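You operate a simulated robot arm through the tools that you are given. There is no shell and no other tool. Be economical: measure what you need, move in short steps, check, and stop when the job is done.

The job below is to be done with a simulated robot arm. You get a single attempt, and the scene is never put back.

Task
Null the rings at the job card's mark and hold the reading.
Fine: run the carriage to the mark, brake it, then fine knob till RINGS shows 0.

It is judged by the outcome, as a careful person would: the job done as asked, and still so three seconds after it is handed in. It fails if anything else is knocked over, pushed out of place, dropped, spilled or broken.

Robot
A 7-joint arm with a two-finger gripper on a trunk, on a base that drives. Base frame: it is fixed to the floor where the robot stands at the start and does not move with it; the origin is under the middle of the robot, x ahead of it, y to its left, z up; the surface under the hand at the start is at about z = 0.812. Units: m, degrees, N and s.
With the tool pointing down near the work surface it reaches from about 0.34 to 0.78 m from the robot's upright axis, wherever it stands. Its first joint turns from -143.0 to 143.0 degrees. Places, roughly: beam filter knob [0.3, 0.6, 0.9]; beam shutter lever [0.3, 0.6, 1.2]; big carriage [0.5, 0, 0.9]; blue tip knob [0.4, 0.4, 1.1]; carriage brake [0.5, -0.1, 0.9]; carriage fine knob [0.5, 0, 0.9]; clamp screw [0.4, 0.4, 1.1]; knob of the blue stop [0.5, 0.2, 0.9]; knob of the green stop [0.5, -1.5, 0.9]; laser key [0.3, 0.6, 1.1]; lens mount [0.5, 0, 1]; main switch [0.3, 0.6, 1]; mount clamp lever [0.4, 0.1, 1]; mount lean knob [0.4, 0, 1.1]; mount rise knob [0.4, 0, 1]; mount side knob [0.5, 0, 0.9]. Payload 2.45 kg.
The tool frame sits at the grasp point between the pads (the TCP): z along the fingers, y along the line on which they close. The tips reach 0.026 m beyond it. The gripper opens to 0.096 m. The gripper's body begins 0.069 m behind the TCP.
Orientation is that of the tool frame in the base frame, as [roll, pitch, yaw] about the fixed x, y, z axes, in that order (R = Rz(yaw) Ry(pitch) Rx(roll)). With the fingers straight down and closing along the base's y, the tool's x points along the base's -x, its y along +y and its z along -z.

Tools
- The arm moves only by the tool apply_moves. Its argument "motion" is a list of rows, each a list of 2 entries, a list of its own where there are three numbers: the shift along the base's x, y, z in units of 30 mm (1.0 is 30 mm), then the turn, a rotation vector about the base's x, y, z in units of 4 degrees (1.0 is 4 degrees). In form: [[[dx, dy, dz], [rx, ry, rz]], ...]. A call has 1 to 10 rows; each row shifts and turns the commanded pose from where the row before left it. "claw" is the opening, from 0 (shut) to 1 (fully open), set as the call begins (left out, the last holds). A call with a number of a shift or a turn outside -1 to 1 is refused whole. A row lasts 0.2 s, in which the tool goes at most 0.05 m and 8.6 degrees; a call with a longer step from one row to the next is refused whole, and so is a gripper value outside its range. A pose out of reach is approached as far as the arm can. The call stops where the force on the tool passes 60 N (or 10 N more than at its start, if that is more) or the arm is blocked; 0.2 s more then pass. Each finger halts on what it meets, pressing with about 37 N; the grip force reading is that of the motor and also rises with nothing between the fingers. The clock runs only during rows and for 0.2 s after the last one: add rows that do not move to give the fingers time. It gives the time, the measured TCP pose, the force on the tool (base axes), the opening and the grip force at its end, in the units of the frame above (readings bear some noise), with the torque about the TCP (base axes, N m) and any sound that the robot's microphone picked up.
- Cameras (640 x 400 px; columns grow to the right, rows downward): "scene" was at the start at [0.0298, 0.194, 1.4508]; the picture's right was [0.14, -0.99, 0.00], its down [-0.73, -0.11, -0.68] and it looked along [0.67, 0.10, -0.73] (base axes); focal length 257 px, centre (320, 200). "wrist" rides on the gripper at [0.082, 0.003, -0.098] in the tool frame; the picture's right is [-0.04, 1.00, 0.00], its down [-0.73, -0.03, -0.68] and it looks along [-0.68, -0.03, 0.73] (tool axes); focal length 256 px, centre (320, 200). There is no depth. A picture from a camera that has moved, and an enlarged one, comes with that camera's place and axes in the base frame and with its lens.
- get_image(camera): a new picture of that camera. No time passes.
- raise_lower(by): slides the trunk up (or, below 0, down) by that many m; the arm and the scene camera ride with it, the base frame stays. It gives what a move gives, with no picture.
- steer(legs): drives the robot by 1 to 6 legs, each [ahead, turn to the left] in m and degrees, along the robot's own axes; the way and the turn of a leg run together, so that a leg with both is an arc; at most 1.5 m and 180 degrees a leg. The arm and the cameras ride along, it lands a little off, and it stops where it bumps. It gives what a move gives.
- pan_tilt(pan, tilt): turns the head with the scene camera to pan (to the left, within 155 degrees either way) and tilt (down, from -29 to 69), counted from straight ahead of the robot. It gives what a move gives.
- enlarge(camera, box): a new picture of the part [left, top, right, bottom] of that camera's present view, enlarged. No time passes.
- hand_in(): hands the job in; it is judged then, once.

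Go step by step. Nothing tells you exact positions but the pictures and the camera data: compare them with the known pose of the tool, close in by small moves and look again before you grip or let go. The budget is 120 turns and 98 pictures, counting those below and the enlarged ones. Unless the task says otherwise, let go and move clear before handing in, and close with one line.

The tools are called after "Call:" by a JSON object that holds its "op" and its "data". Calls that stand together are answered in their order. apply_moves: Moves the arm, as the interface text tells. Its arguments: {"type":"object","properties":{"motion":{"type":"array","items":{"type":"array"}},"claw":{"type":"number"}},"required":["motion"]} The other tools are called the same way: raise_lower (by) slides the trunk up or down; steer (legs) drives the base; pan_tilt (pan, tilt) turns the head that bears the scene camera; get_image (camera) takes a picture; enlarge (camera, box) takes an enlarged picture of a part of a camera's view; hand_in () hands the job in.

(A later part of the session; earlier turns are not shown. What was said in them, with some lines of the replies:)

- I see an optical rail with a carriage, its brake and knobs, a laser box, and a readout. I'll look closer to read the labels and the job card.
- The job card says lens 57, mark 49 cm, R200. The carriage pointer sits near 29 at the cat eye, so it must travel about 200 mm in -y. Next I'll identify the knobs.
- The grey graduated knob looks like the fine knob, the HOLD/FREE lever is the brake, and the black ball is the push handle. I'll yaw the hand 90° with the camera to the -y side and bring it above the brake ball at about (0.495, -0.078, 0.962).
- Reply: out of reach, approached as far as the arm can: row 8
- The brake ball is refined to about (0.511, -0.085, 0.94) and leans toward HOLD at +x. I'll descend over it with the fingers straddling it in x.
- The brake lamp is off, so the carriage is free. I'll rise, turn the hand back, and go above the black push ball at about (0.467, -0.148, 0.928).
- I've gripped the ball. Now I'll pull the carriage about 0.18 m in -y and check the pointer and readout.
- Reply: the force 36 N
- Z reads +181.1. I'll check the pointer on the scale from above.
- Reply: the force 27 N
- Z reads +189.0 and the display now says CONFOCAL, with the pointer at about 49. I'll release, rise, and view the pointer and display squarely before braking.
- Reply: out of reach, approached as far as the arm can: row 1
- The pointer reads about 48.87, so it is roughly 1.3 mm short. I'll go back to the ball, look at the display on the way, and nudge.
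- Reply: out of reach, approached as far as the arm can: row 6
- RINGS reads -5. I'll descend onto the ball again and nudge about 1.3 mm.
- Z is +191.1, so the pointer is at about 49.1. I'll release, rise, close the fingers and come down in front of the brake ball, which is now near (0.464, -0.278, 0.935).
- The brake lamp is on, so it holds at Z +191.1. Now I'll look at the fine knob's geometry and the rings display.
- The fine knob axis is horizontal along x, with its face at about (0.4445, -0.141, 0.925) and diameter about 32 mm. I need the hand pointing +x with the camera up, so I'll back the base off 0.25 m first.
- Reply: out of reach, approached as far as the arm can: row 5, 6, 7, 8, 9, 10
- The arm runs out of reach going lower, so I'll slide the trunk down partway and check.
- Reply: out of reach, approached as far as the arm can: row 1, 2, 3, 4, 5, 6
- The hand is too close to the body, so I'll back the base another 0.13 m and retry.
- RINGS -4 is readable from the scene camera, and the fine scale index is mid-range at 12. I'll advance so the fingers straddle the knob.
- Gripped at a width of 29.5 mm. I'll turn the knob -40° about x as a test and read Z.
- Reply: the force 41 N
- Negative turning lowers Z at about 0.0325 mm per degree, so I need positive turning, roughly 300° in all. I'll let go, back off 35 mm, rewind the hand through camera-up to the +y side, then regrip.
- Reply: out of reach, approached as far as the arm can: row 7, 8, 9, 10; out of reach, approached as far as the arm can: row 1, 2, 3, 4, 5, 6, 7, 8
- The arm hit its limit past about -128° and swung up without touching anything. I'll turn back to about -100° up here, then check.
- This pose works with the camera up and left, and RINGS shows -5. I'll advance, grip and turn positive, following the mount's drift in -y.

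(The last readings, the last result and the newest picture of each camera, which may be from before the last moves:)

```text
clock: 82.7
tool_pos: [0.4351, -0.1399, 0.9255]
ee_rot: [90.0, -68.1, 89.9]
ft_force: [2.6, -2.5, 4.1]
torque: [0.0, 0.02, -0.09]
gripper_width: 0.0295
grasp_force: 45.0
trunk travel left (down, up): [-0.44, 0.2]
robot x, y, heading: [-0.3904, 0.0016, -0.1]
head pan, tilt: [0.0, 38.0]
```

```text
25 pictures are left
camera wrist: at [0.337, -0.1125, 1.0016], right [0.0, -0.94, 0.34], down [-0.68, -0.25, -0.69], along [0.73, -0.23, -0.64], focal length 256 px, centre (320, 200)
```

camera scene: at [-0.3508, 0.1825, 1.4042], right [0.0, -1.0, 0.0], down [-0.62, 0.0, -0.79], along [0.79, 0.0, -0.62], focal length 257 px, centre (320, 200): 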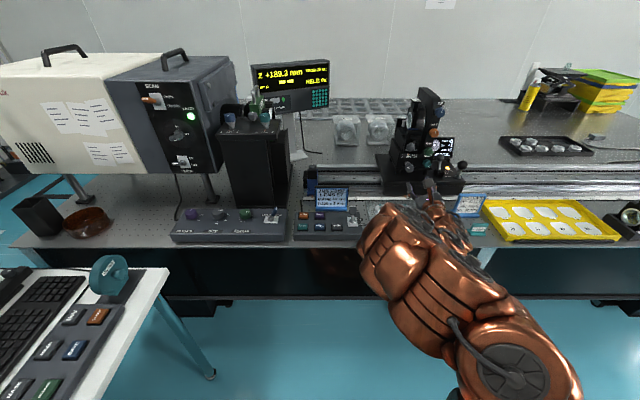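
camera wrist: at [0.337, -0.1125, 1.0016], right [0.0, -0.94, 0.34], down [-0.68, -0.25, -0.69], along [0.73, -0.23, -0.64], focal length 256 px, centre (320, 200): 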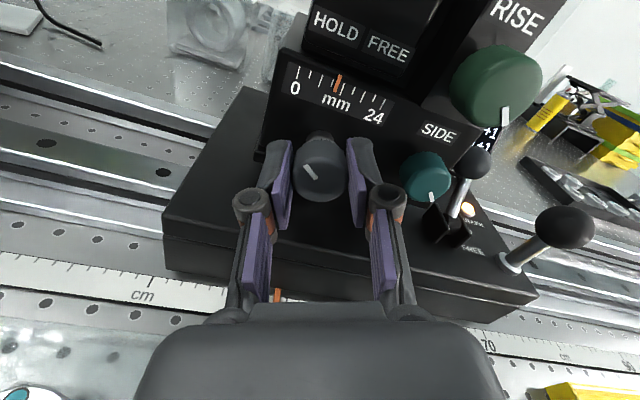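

Call:
{"op": "apply_moves", "data": {"motion": [[[0, -0.004, 0], [1, 0, 0]], [[0, -0.004, 0], [1, 0, 0]], [[0, -0.004, 0], [1, 0, 0]], [[0, -0.004, 0], [1, 0, 0]], [[0, -0.004, 0], [1, 0, 0]], [[0, -0.004, 0], [1, 0, 0]], [[0, -0.004, 0], [1, 0, 0]], [[0, -0.004, 0], [1, 0, 0]], [[0, -0.004, 0], [1, 0, 0]], [[0, -0.004, 0], [1, 0, 0]]]}}

Call:
{"op": "apply_moves", "data": {"motion": [[[0, -0.004, 0], [1, 0, 0]], [[0, -0.004, 0], [1, 0, 0]], [[0, -0.004, 0], [1, 0, 0]], [[0, -0.004, 0], [1, 0, 0]], [[0, -0.004, 0], [1, 0, 0]], [[0, -0.004, 0], [1, 0, 0]], [[0, -0.004, 0], [1, 0, 0]], [[0, -0.004, 0], [1, 0, 0]], [[0, -0.004, 0], [1, 0, 0]], [[0, -0.004, 0], [1, 0, 0]]]}}

Call:
{"op": "enlarge", "data": {"camera": "scene", "box": [240, 50, 480, 200]}}

```text
clock: 84.9
tool_pos: [0.4355, -0.1421, 0.9263]
ee_rot: [-90.1, -71.9, -90.1]
ft_force: [-23.3, -4.5, 3.0]
torque: [0.0, -0.32, -0.17]
gripper_width: 0.0294
grasp_force: 45.3
trunk travel left (down, up): [-0.44, 0.2]
robot x, y, heading: [-0.3865, 0.0022, 0.0]
head pan, tilt: [0.0, 38.0]
```

```text
clock: 87.1
tool_pos: [0.4351, -0.1439, 0.9248]
ee_rot: [-90.0, -31.9, -90.0]
ft_force: [-36.8, -9.3, -11.9]
torque: [-0.02, 0.37, -0.32]
gripper_width: 0.0294
grasp_force: 45.2
trunk travel left (down, up): [-0.44, 0.2]
robot x, y, heading: [-0.391, 0.0007, -0.2]
head pan, tilt: [0.0, 38.0]
```

```text
2.67 times, centred on (360, 125) of scene
camera zoom: at [-0.3521, 0.1815, 1.4042], right [0.0, -1.0, 0.0], down [-0.61, 0.0, -0.79], along [0.79, 0.0, -0.61], focal length 686 px, centre (213, 400)
```

zoom: 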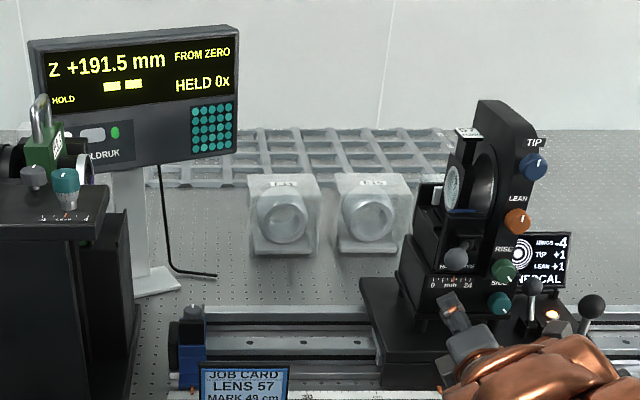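

Call:
{"op": "apply_moves", "data": {"motion": [[[0, 0, 0], [1, 0, 0]], [[0, 0, 0], [1, 0, 0]], [[0, 0, 0], [1, 0, 0]], [[0, 0, 0], [1, 0, 0]], [[0, 0, 0], [1, 0, 0]], [[0, 0, 0], [1, 0, 0]], [[0, 0, 0], [1, 0, 0]], [[0, 0, 0], [1, 0, 0]], [[0, 0, 0], [1, 0, 0]], [[0, 0, 0], [1, 0, 0]]]}}

Call:
{"op": "enlarge", "data": {"camera": "scene", "box": [240, 50, 480, 200]}}

```text
clock: 89.3
tool_pos: [0.4349, -0.1459, 0.923]
ee_rot: [-90.2, 8.3, -90.1]
ft_force: [-27.2, -22.5, -36.7]
torque: [-0.07, 0.99, -0.62]
gripper_width: 0.0294
grasp_force: 45.4
trunk travel left (down, up): [-0.44, 0.2]
robot x, y, heading: [-0.3873, -0.0007, -0.1]
head pan, tilt: [0.0, 38.0]
```

```text
2.67 times, centred on (360, 125) of scene
camera zoom: at [-0.3499, 0.1802, 1.4042], right [0.0, -1.0, 0.0], down [-0.62, 0.0, -0.79], along [0.79, 0.0, -0.62], focal length 686 px, centre (213, 400)
```

zoom: 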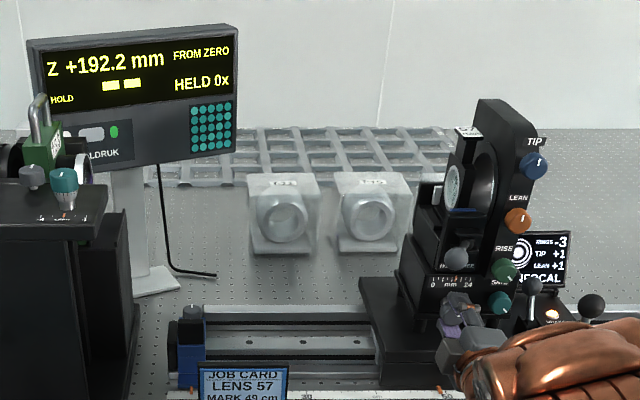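

Call:
{"op": "apply_moves", "data": {"motion": [[[0, 0, 0], [0, 0, 0]], [[0, 0, 0], [0, 0, 0]], [[0, 0, 0], [0, 0, 0]]], "claw": 0.5}}

Call:
{"op": "enlarge", "data": {"camera": "scene", "box": [240, 50, 480, 200]}}

Call:
{"op": "get_image", "data": {"camera": "wrist"}}

```text
clock: 90.1
tool_pos: [0.4376, -0.1407, 0.928]
ee_rot: [-89.9, 8.0, -90.0]
ft_force: [-0.1, 0.0, 0.0]
torque: [0.0, 0.01, -0.01]
gripper_width: 0.0482
grasp_force: 0.0
trunk travel left (down, up): [-0.44, 0.2]
robot x, y, heading: [-0.3932, 0.0005, 0.1]
head pan, tilt: [0.0, 38.0]
```

```text
2.67 times, centred on (360, 125) of scene
camera zoom: at [-0.3506, 0.1821, 1.4042], right [0.0, -1.0, 0.0], down [-0.62, 0.0, -0.79], along [0.79, 0.0, -0.62], focal length 686 px, centre (213, 400)
```

zoom: 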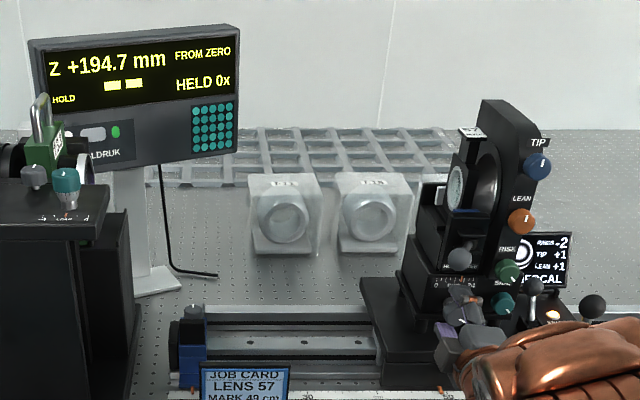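

```text
21 pictures are left
camera wrist: at [0.3388, -0.2219, 0.9113], right [0.0, 0.18, -0.98], down [-0.68, 0.72, 0.13], along [0.73, 0.67, 0.12], focal length 256 px, centre (320, 200)
```

wrist: 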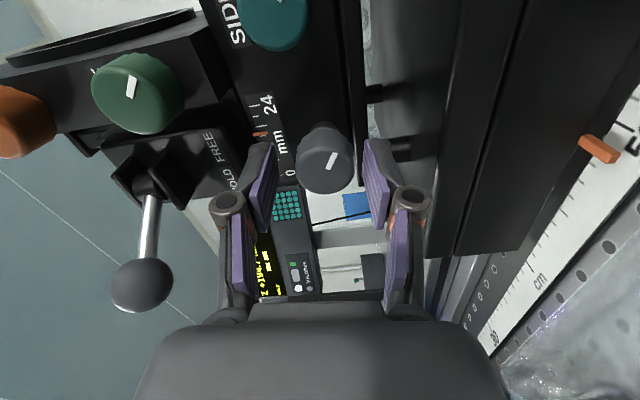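

After releasing, Z settled at +194.7 with RINGS -2, about 0.045 mm per degree. About +100° remains, so I'll retract, rewind to about -104°, and regrip with better centring.

Call:
{"op": "apply_moves", "data": {"motion": [[[-0.6, 0, 0], [0, 0, 0]], [[-0.6, 0, 0], [0, 0, 0]], [[0, -0.1, -0.15], [-1, 0, 0]], [[0, 0, 0], [-1, 0, 0]], [[0, 0, 0], [-1, 0, 0]], [[0, 0, 0], [-1, 0, 0]], [[0, 0, 0], [-1, 0, 0]], [[0, 0, 0], [-1, 0, 0]], [[0, 0, 0], [-1, 0, 0]], [[0, 0, 0], [-1, 0, 0]]]}}

Call:
{"op": "apply_moves", "data": {"motion": [[[0, 0, 0], [-1, 0, 0]], [[0, 0, 0], [-1, 0, 0]], [[0, 0, 0], [-1, 0, 0]], [[0, 0, 0], [-1, 0, 0]], [[0, 0, 0], [-1, 0, 0]], [[0, 0, 0], [-1, 0, 0]], [[0, 0, 0], [-1, 0, 0]], [[0, 0, 0], [-1, 0, 0]], [[0, 0, 0], [-1, 0, 0]], [[0, 0, 0], [-1, 0, 0]]]}}

Call:
{"op": "apply_moves", "data": {"motion": [[[0, 0, 0], [-1, 0, 0]], [[0, 0, 0], [-1, 0, 0]], [[0, 0, 0], [-1, 0, 0]], [[0, 0, 0], [-1, 0, 0]], [[0, 0, 0], [-1, 0, 0]], [[0, 0, 0], [-1, 0, 0]], [[0, 0, 0], [-1, 0, 0]], [[0, 0, 0], [-1, 0, 0]], [[0, 0, 0], [-1, 0, 0]], [[0, 0, 0], [0, 0, 0]]]}}

Call:
{"op": "get_image", "data": {"camera": "wrist"}}

```text
clock: 92.3
tool_pos: [0.4009, -0.146, 0.9203]
ee_rot: [-90.0, -24.0, -89.9]
ft_force: [0.3, 0.9, -0.2]
torque: [-0.01, -0.02, -0.01]
gripper_width: 0.0481
grasp_force: 0.1
trunk travel left (down, up): [-0.44, 0.2]
robot x, y, heading: [-0.3909, -0.0046, 0.2]
head pan, tilt: [0.0, 38.0]
```

```text
clock: 94.5
tool_pos: [0.3994, -0.1448, 0.9218]
ee_rot: [-90.1, -64.0, -89.9]
ft_force: [0.1, -0.1, 1.2]
torque: [0.01, 0.04, 0.01]
gripper_width: 0.0477
grasp_force: 0.1
trunk travel left (down, up): [-0.44, 0.2]
robot x, y, heading: [-0.3889, -0.0005, -0.0]
head pan, tilt: [0.0, 38.0]
```

```text
clock: 96.7
tool_pos: [0.4003, -0.1458, 0.9203]
ee_rot: [90.2, -80.0, 89.8]
ft_force: [0.5, -0.1, 0.0]
torque: [-0.01, -0.01, -0.02]
gripper_width: 0.048
grasp_force: 0.0
trunk travel left (down, up): [-0.44, 0.2]
robot x, y, heading: [-0.3895, -0.0023, 0.0]
head pan, tilt: [0.0, 38.0]
```

```text
20 pictures are left
camera wrist: at [0.3018, -0.1352, 1.0004], right [0.0, -0.99, 0.13], down [-0.68, -0.1, -0.73], along [0.73, -0.09, -0.67], focal length 256 px, centre (320, 200)
```

wrist: 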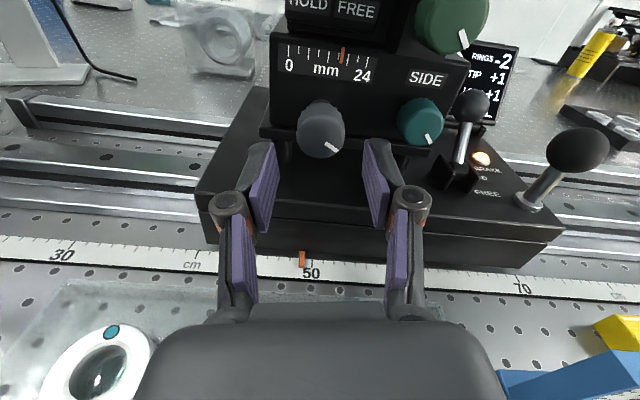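

Call:
{"op": "apply_moves", "data": {"motion": [[[0.6, 0, 0.04], [0, 0, 0]], [[0.6, 0, 0], [0, 0, 0]], [[0, 0, 0], [0, 0, 0]]]}}

Call:
{"op": "apply_moves", "data": {"motion": [[[0, 0, 0], [0, 0, 0]], [[0, 0, 0], [0, 0, 0]], [[0, 0, 0], [0, 0, 0]], [[0, 0, 0], [0, 0, 0]]], "claw": 0.2}}

Call:
{"op": "apply_moves", "data": {"motion": [[[0, -0.006, 0], [1, 0, 0]], [[0, -0.006, 0], [1, 0, 0]], [[0, -0.006, 0], [1, 0, 0]], [[0, -0.006, 0], [1, 0, 0]], [[0, -0.006, 0], [1, 0, 0]], [[0, -0.006, 0], [1, 0, 0]], [[0, -0.006, 0], [1, 0, 0]], [[0, -0.006, 0], [1, 0, 0]], [[0, -0.006, 0], [1, 0, 0]], [[0, -0.006, 0], [1, 0, 0]]]}}

Call:
{"op": "apply_moves", "data": {"motion": [[[0, -0.006, 0], [1, 0, 0]], [[0, -0.006, 0], [1, 0, 0]], [[0, -0.006, 0], [1, 0, 0]], [[0, -0.006, 0], [1, 0, 0]], [[0, -0.006, 0], [1, 0, 0]], [[0, -0.006, 0], [1, 0, 0]], [[0, -0.006, 0], [1, 0, 0]], [[0, -0.006, 0], [1, 0, 0]], [[0, -0.006, 0], [1, 0, 0]], [[0, -0.006, 0], [1, 0, 0]]]}}

Call:
{"op": "enlarge", "data": {"camera": "scene", "box": [240, 50, 480, 200]}}

```text
clock: 97.5
tool_pos: [0.4364, -0.1449, 0.922]
ee_rot: [90.0, -80.2, 90.1]
ft_force: [0.2, -0.7, -0.5]
torque: [-0.01, -0.01, 0.04]
gripper_width: 0.0483
grasp_force: 0.0
trunk travel left (down, up): [-0.44, 0.2]
robot x, y, heading: [-0.3883, 0.0004, -0.2]
head pan, tilt: [0.0, 38.0]
```

```text
clock: 98.5
tool_pos: [0.4364, -0.145, 0.9217]
ee_rot: [90.1, -80.2, 90.0]
ft_force: [3.2, -5.3, 3.3]
torque: [-0.01, -0.03, -0.15]
gripper_width: 0.0293
grasp_force: 44.8
trunk travel left (down, up): [-0.44, 0.2]
robot x, y, heading: [-0.3837, -0.0008, -0.0]
head pan, tilt: [0.0, 38.0]
```

```text
clock: 100.7
tool_pos: [0.4359, -0.1466, 0.9224]
ee_rot: [-90.1, -59.9, -89.8]
ft_force: [-7.4, 7.5, 0.7]
torque: [-0.01, 0.12, 0.49]
gripper_width: 0.0293
grasp_force: 44.7
trunk travel left (down, up): [-0.44, 0.2]
robot x, y, heading: [-0.3834, 0.0046, 0.1]
head pan, tilt: [0.0, 38.0]
```

```text
clock: 102.9
tool_pos: [0.4368, -0.1476, 0.9227]
ee_rot: [-89.9, -19.9, -89.9]
ft_force: [-7.5, 14.3, 11.4]
torque: [-0.01, -0.07, 0.77]
gripper_width: 0.0293
grasp_force: 45.5
trunk travel left (down, up): [-0.44, 0.2]
robot x, y, heading: [-0.3871, 0.0029, 0.1]
head pan, tilt: [0.0, 38.0]
```

```text
2.67 times, centred on (360, 125) of scene
camera zoom: at [-0.3519, 0.1834, 1.4041], right [0.0, -1.0, 0.0], down [-0.61, 0.0, -0.79], along [0.79, 0.0, -0.61], focal length 686 px, centre (213, 400)
```

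zoom: 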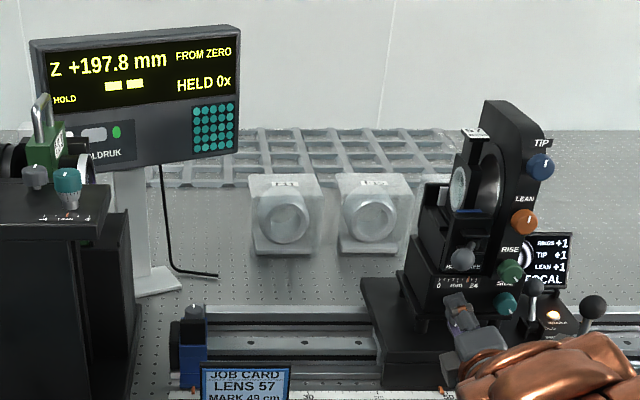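

Call:
{"op": "enlarge", "data": {"camera": "scene", "box": [420, 120, 480, 165]}}

```text
8.89 times, centred on (450, 142) of scene
camera zoom: at [-0.3519, 0.1834, 1.4041], right [0.0, -1.0, 0.0], down [-0.61, 0.0, -0.79], along [0.79, 0.0, -0.61], focal length 2288 px, centre (-836, 711)
```

zoom: 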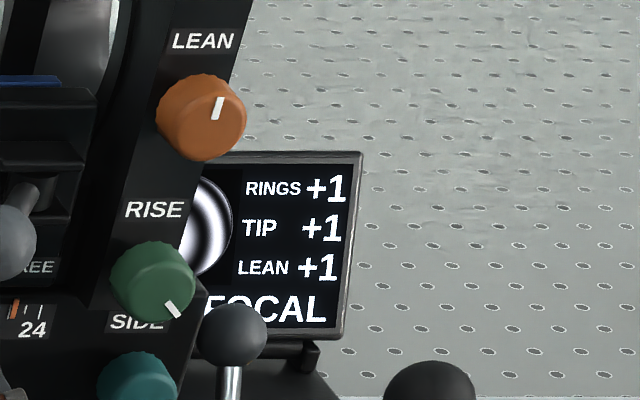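

RINGS is +1 while gripped. I'll release to see the unloaded reading.

Call:
{"op": "apply_moves", "data": {"motion": [[[0, 0, 0], [0, 0, 0]], [[0, 0, 0], [0, 0, 0]], [[0, 0, 0], [0, 0, 0]]], "claw": 0.5}}

Call:
{"op": "enlarge", "data": {"camera": "scene", "box": [240, 50, 480, 200]}}

```text
clock: 103.7
tool_pos: [0.435, -0.1492, 0.9219]
ee_rot: [-90.0, -19.9, -89.9]
ft_force: [-0.6, -0.2, -0.2]
torque: [-0.01, 0.02, -0.01]
gripper_width: 0.048
grasp_force: 0.0
trunk travel left (down, up): [-0.44, 0.2]
robot x, y, heading: [-0.3857, -0.001, 0.1]
head pan, tilt: [0.0, 38.0]
```

```text
2.67 times, centred on (360, 125) of scene
camera zoom: at [-0.3506, 0.1822, 1.4041], right [0.0, -1.0, 0.0], down [-0.62, 0.0, -0.79], along [0.79, 0.0, -0.62], focal length 686 px, centre (213, 400)
```

zoom: 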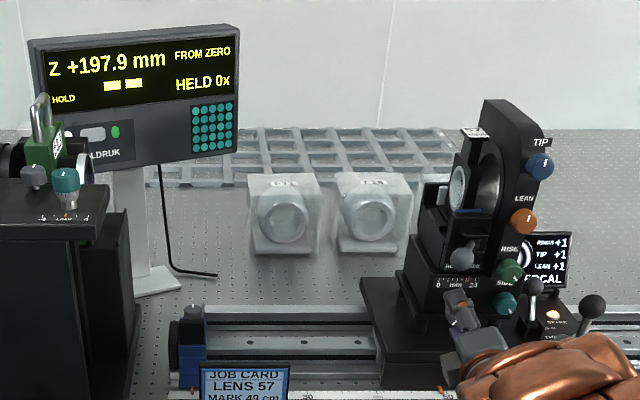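

The unloaded reading is 197.9 with RINGS +1, and zero should be near 197.0–197.1. I'll grip and turn back about 20°.

Call:
{"op": "apply_moves", "data": {"motion": [[[0, 0, 0], [0, 0, 0]], [[0, 0, 0], [0, 0, 0]], [[0, 0, 0], [0, 0, 0]], [[0, 0.006, 0], [-1, 0, 0]], [[0, 0.006, 0], [-1, 0, 0]], [[0, 0.006, 0], [-1, 0, 0]], [[0, 0.006, 0], [-1, 0, 0]], [[0, 0.006, 0], [-1, 0, 0]], [[0, 0, 0], [0, 0, 0]]], "claw": 0.2}}

Call:
{"op": "apply_moves", "data": {"motion": [[[0, 0, 0], [0, 0, 0]], [[0, 0, 0], [0, 0, 0]], [[0, 0, 0], [0, 0, 0]]], "claw": 0.5}}

Call:
{"op": "enlarge", "data": {"camera": "scene", "box": [240, 50, 480, 200]}}

```text
clock: 105.7
tool_pos: [0.4364, -0.1467, 0.9228]
ee_rot: [-89.8, -39.8, -90.0]
ft_force: [29.3, -1.4, 20.8]
torque: [-0.03, -0.64, -0.17]
gripper_width: 0.0295
grasp_force: 44.7
trunk travel left (down, up): [-0.44, 0.2]
robot x, y, heading: [-0.3906, -0.001, 0.2]
head pan, tilt: [0.0, 38.0]
```

```text
clock: 106.5
tool_pos: [0.4355, -0.1496, 0.922]
ee_rot: [-90.1, -39.9, -89.8]
ft_force: [0.3, 0.1, -0.7]
torque: [0.0, -0.02, -0.02]
gripper_width: 0.048
grasp_force: 0.0
trunk travel left (down, up): [-0.44, 0.2]
robot x, y, heading: [-0.3902, -0.0015, -0.0]
head pan, tilt: [0.0, 38.0]
```

```text
2.67 times, centred on (360, 125) of scene
camera zoom: at [-0.3507, 0.1823, 1.4041], right [0.0, -1.0, 0.0], down [-0.62, 0.0, -0.79], along [0.79, 0.0, -0.62], focal length 686 px, centre (213, 400)
```

zoom: 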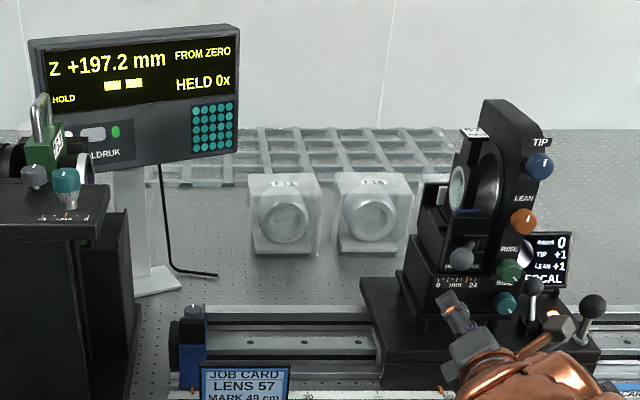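

RINGS shows 0 at Z +197.2. Now I'll retract straight back, rise and re-point the hand downward to press HOLD.

Call:
{"op": "apply_moves", "data": {"motion": [[[-0.6, 0, 0], [0, 0, 0]], [[-0.6, 0, 0], [0, 0, 0]], [[-0.8, 0, 0], [0, 0, 0]], [[-0.8, 0, 0], [0, 0, 0]], [[-0.8, 0, 0], [1, 0, 0]], [[-0.5, 0, 0.3], [1, 0, 0]], [[0, 0, 0.8], [1, 0, 0]], [[0, 0, 0.8], [1, 0, 0]], [[0, 0, 0.8], [1, 0, 0]], [[0, 0, 0.8], [1, 0, 0]]]}}

Call:
{"op": "apply_moves", "data": {"motion": [[[0, 0, 0.5], [1, 0, 0]], [[0, 0, 0.5], [1, 0, 0]], [[0, 0, 0.5], [1, 0, 0]], [[0, 0, 0], [1, 0, 0]], [[0, 0, 0], [0, 1, 0]], [[0, 0, 0], [0, 1, 0]], [[0, 0, 0], [0, 1, 0]], [[0, 0, 0], [0, 1, 0]], [[0, 0, 0], [0, 1, 0]], [[0, 0, 0], [0, 1, 0]]], "claw": 0}}

Call:
{"op": "apply_moves", "data": {"motion": [[[0, 0.5, 0], [0, 1, 0]], [[0, 0.5, 0], [0, 1, 0]], [[0, 0.5, 0], [0, 1, 0]], [[0, 0.5, 0], [0, 1, 0]], [[0, 0.5, 0], [0, 1, 0]], [[0, 0.5, 0], [0, 1, 0]], [[0, 0.5, 0], [0, 1, 0]], [[0, 0.5, 0], [0, 1, 0]], [[0, 0.5, 0], [0, 1, 0]], [[0, 0.5, 0], [0, 1, 0]]]}}

Call:
{"op": "get_image", "data": {"camera": "scene"}}

```text
clock: 108.7
tool_pos: [0.3141, -0.1497, 1.0283]
ee_rot: [-89.9, -15.8, -90.0]
ft_force: [1.1, 0.0, -0.3]
torque: [0.04, -0.01, 0.01]
gripper_width: 0.048
grasp_force: 0.1
trunk travel left (down, up): [-0.44, 0.2]
robot x, y, heading: [-0.3833, -0.0039, 0.0]
head pan, tilt: [0.0, 38.0]
```

```text
clock: 110.9
tool_pos: [0.3124, -0.1484, 1.072]
ee_rot: [-113.9, 0.1, -90.0]
ft_force: [-0.6, 0.5, 0.1]
torque: [-0.01, 0.0, 0.04]
gripper_width: 0.0
grasp_force: 28.4
trunk travel left (down, up): [-0.44, 0.2]
robot x, y, heading: [-0.387, 0.0007, 0.1]
head pan, tilt: [0.0, 38.0]
```

```text
clock: 113.1
tool_pos: [0.3127, -0.0003, 1.0723]
ee_rot: [-154.0, 0.2, -90.2]
ft_force: [-1.0, -0.6, -0.4]
torque: [0.08, 0.01, 0.05]
gripper_width: 0.0
grasp_force: 28.2
trunk travel left (down, up): [-0.44, 0.2]
robot x, y, heading: [-0.3874, -0.0031, 0.2]
head pan, tilt: [0.0, 38.0]
```

```text
15 pictures are left
camera scene: at [-0.35, 0.1813, 1.4042], right [0.0, -1.0, 0.0], down [-0.62, 0.0, -0.79], along [0.79, 0.0, -0.62], focal length 257 px, centre (320, 200)
```

scene: 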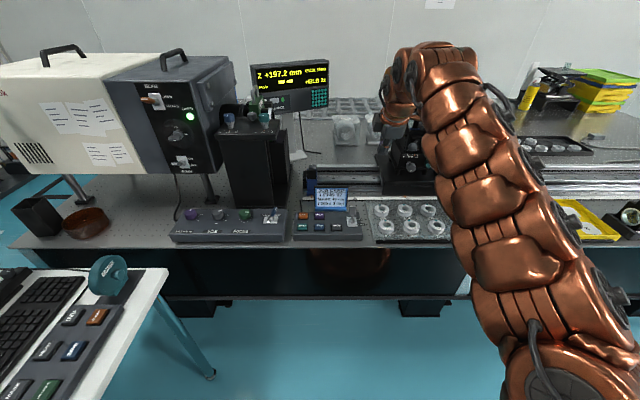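

Call:
{"op": "apply_moves", "data": {"motion": [[[-0.26, 0.6, 0], [0, 1, 0]], [[-0.26, 0.6, 0], [0, 1, 0]], [[-0.26, 0.6, 0], [0, 1, 0]], [[-0.26, 0.6, 0], [0, 1, 0]], [[-0.26, 0.6, 0], [0, 1, 0]], [[-0.26, 0.6, 0], [0, 1, 0]], [[-0.26, 0.6, 0], [0, 0.5, 0]], [[-0.26, 0.6, 0], [0, 0, 0]], [[-0.26, 0.6, 0], [0, 0, 0]], [[-0.26, 0.6, 0], [0, 0, 0]]]}}

Call:
{"op": "get_image", "data": {"camera": "wrist"}}

```text
clock: 115.3
tool_pos: [0.2146, 0.1799, 1.0519]
ee_rot: [-180.0, 0.1, -90.2]
ft_force: [-0.7, -0.5, 0.1]
torque: [0.02, 0.01, 0.0]
gripper_width: 0.0
grasp_force: 28.8
out of reach, approached as far as the arm can: row 5, 6, 7
trunk travel left (down, up): [-0.44, 0.2]
robot x, y, heading: [-0.3907, 0.0018, 0.1]
head pan, tilt: [0.0, 38.0]
```

```text
14 pictures are left
camera wrist: at [0.2118, 0.0974, 1.1489], right [-1.0, 0.04, 0.0], down [0.03, 0.73, 0.68], along [0.03, 0.68, -0.73], focal length 256 px, centre (320, 200)
```

wrist: 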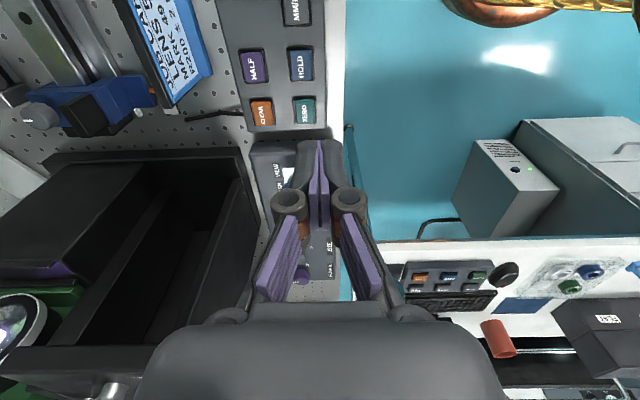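

HOLD is at about (0.2366, 0.180, 0.84). I'll hover above it.

Call:
{"op": "apply_moves", "data": {"motion": [[[0.37, 0, -0.9], [0, 0, 0]], [[0.37, 0, -1], [0, 0, 0]], [[0, 0, -1], [0, 0, 0]], [[0, 0, -1], [0, 0, 0]], [[0, 0, -0.9], [0, 0, 0]], [[0, 0, 0], [0, 0, 0]]]}}

Call:
{"op": "get_image", "data": {"camera": "wrist"}}

Call:
{"op": "enlarge", "data": {"camera": "scene", "box": [270, 170, 380, 250]}}

```text
clock: 116.7
tool_pos: [0.2339, 0.1785, 0.908]
ee_rot: [180.0, 0.0, -90.1]
ft_force: [0.4, -0.5, 0.3]
torque: [0.0, 0.0, 0.0]
gripper_width: 0.0
grasp_force: 28.5
trunk travel left (down, up): [-0.44, 0.2]
robot x, y, heading: [-0.3882, 0.0004, -0.2]
head pan, tilt: [0.0, 38.0]
```

```text
13 pictures are left
camera wrist: at [0.2313, 0.0965, 1.0052], right [-1.0, 0.04, 0.0], down [0.03, 0.73, 0.68], along [0.03, 0.68, -0.73], focal length 256 px, centre (320, 200)
```

wrist: 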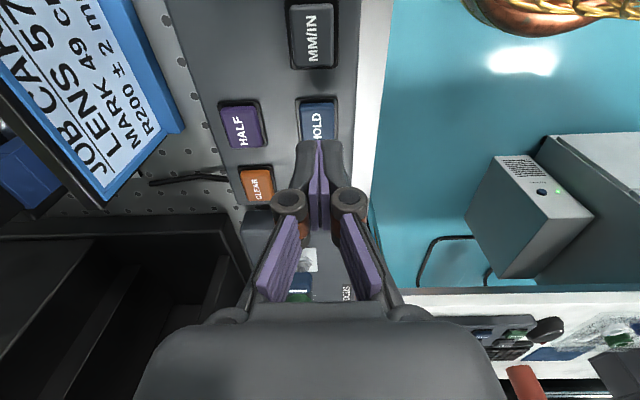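

```text
5.00 times, centred on (325, 210) of scene
camera zoom: at [-0.3506, 0.1824, 1.4042], right [0.0, -1.0, 0.0], down [-0.62, 0.0, -0.79], along [0.79, 0.0, -0.62], focal length 1287 px, centre (295, 150)
```

zoom: 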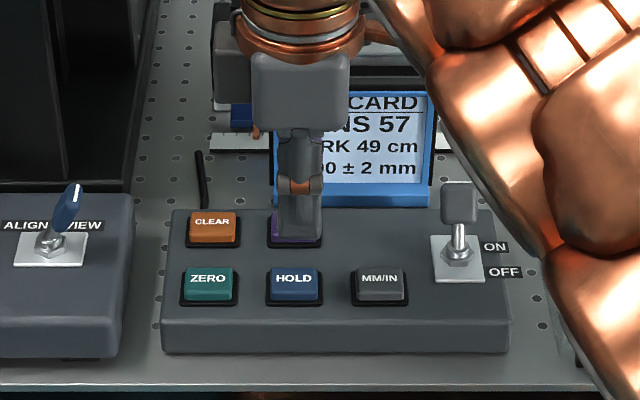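

Call:
{"op": "apply_moves", "data": {"motion": [[[0.07, -0.02, -0.3], [0, 0, 0]], [[0, 0, -0.2], [0, 0, 0]], [[0, 0, -0.1], [0, 0, 0]], [[0, 0, -0.1], [0, 0, 0]], [[0, 0, -0.1], [0, 0, 0]], [[0, 0, -0.1], [0, 0, 0]]]}}

Call:
{"op": "enlarge", "data": {"camera": "scene", "box": [240, 50, 400, 250]}}

```text
clock: 118.1
tool_pos: [0.236, 0.1772, 0.8813]
ee_rot: [-179.8, 0.1, -90.2]
ft_force: [-0.4, -0.3, 0.3]
torque: [0.02, 0.0, 0.0]
gripper_width: 0.0001
grasp_force: 28.2
trunk travel left (down, up): [-0.44, 0.2]
robot x, y, heading: [-0.3895, 0.0002, 0.4]
head pan, tilt: [0.0, 38.0]
```

```text
2.00 times, centred on (320, 150) of scene
camera zoom: at [-0.3506, 0.1824, 1.4042], right [0.0, -1.0, 0.0], down [-0.62, 0.0, -0.79], along [0.79, 0.0, -0.62], focal length 515 px, centre (320, 300)
```

zoom: 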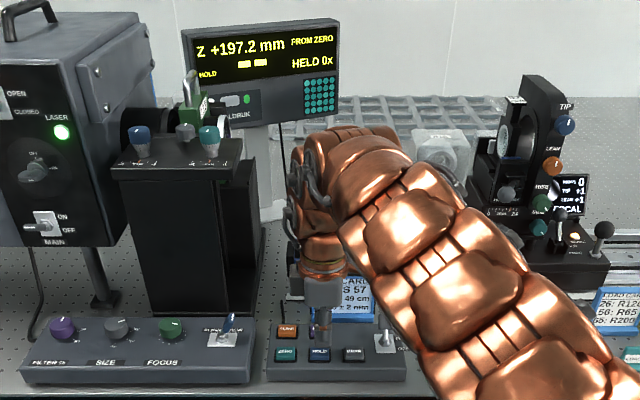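

Call:
{"op": "apply_moves", "data": {"motion": [[[0, 0, -0.08], [0, 0, 0]], [[0, 0, -0.08], [0, 0, 0]], [[0, 0, -0.08], [0, 0, 0]], [[0, 0, -0.08], [0, 0, 0]]]}}

```text
clock: 119.1
tool_pos: [0.239, 0.1783, 0.8716]
ee_rot: [180.0, 0.0, -90.1]
ft_force: [-1.0, 0.2, 0.1]
torque: [-0.02, -0.03, 0.01]
gripper_width: 0.0001
grasp_force: 28.7
trunk travel left (down, up): [-0.44, 0.2]
robot x, y, heading: [-0.3878, -0.0014, 0.2]
head pan, tilt: [0.0, 38.0]
```

Call:
{"op": "apply_moves", "data": {"motion": [[[-0.05, 0, -0.08], [0, 0, 0]], [[0, 0, -0.08], [0, 0, 0]], [[0, 0, -0.08], [0, 0, 0]]]}}

Call:
{"op": "enlarge", "data": {"camera": "scene", "box": [240, 50, 400, 250]}}

```text
clock: 119.9
tool_pos: [0.2363, 0.1764, 0.8627]
ee_rot: [-180.0, 0.0, -90.1]
ft_force: [-0.3, 0.6, 1.2]
torque: [-0.02, -0.02, -0.03]
gripper_width: 0.0061
grasp_force: 29.0
trunk travel left (down, up): [-0.44, 0.2]
robot x, y, heading: [-0.3848, 0.0015, 0.0]
head pan, tilt: [0.0, 38.0]
heard: click
```

```text
2.00 times, centred on (320, 150) of scene
camera zoom: at [-0.3507, 0.1824, 1.4042], right [0.0, -1.0, 0.0], down [-0.62, 0.0, -0.79], along [0.79, 0.0, -0.62], focal length 515 px, centre (320, 300)
```

zoom: 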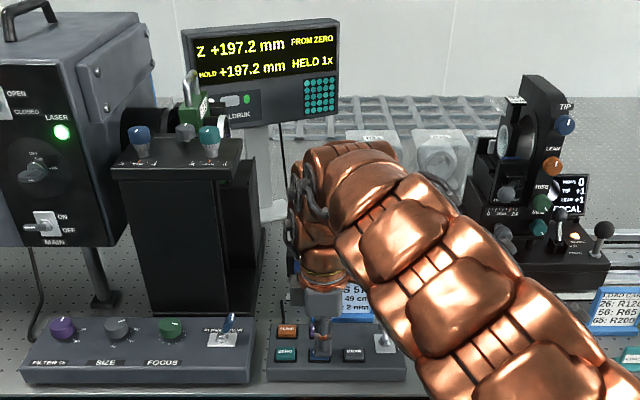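

It clicked: HOLD +197.2, HELD 1x, RINGS 0. I'll lift clear and verify.

Call:
{"op": "apply_moves", "data": {"motion": [[[0, 0, 0.5], [0, 0, 0]], [[0, 0, 1], [0, 0, 0]], [[0, 0, 1], [0, 0, 0]], [[0, 0, 1], [0, 0, 0]], [[0, 0, 1], [0, 0, 0]], [[0, 0, 1], [0, 0, 0]], [[0, 0, 0], [0, 0, 0]]]}}

Call:
{"op": "get_image", "data": {"camera": "scene"}}

Call:
{"op": "enlarge", "data": {"camera": "scene", "box": [240, 50, 480, 250]}}

Call:
{"op": "enlarge", "data": {"camera": "scene", "box": [390, 120, 480, 190]}}

```text
clock: 121.5
tool_pos: [0.2362, 0.1779, 1.0298]
ee_rot: [-180.0, 0.0, -90.1]
ft_force: [0.0, 0.2, -0.8]
torque: [-0.01, 0.01, 0.01]
gripper_width: 0.0
grasp_force: 28.4
trunk travel left (down, up): [-0.44, 0.2]
robot x, y, heading: [-0.386, 0.0021, 0.3]
head pan, tilt: [0.0, 38.0]
```

```text
9 pictures are left
camera scene: at [-0.3506, 0.1826, 1.4041], right [0.0, -1.0, 0.0], down [-0.62, 0.0, -0.79], along [0.79, 0.0, -0.62], focal length 257 px, centre (320, 200)
```

scene: 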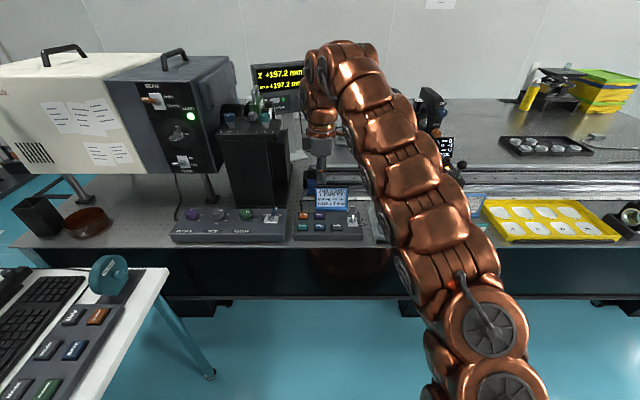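

```text
2.00 times, centred on (360, 150) of scene
camera zoom: at [-0.3506, 0.1826, 1.4041], right [0.0, -1.0, 0.0], down [-0.62, 0.0, -0.79], along [0.79, 0.0, -0.62], focal length 515 px, centre (240, 300)
```

zoom: 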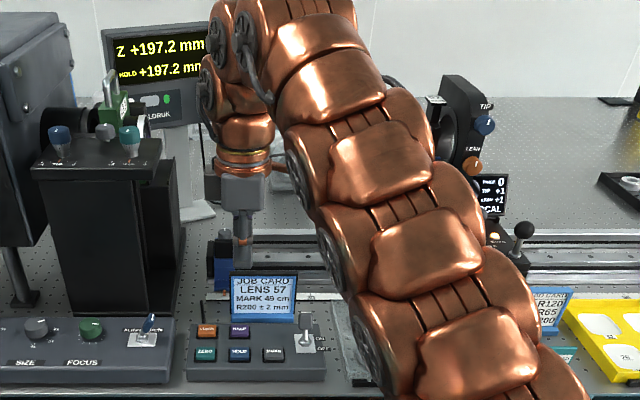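

```text
5.71 times, centred on (435, 155) of scene
camera zoom: at [-0.3506, 0.1826, 1.4041], right [0.0, -1.0, 0.0], down [-0.62, 0.0, -0.79], along [0.79, 0.0, -0.62], focal length 1471 px, centre (-337, 457)
```

zoom: 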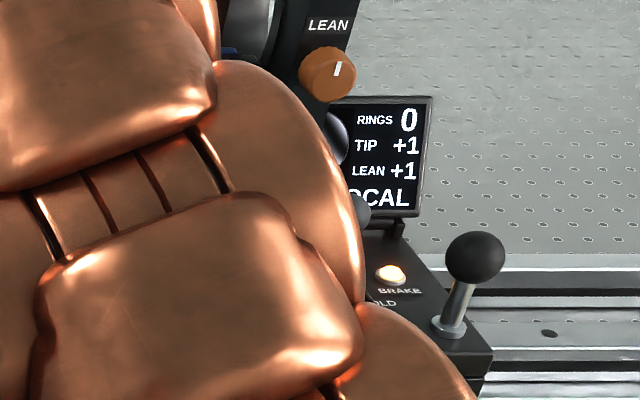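

RINGS reads 0, the brake lamp is lit, the held value is +197.2 mm, and the hand is clear. I'm handing in.

Call:
{"op": "hand_in", "data": {}}

```text
The job is handed in.
```

The job is done and handed in: the carriage is braked at about the 49 cm mark (pointer near 49.1), RINGS shows 0, and the readout holds Z +197.2 mm (HELD 1x). That is 0.8 mm below the card's R200 ± 2 mm range. TIP and LEAN still read +1; I left them alone because the job didn't ask for them.
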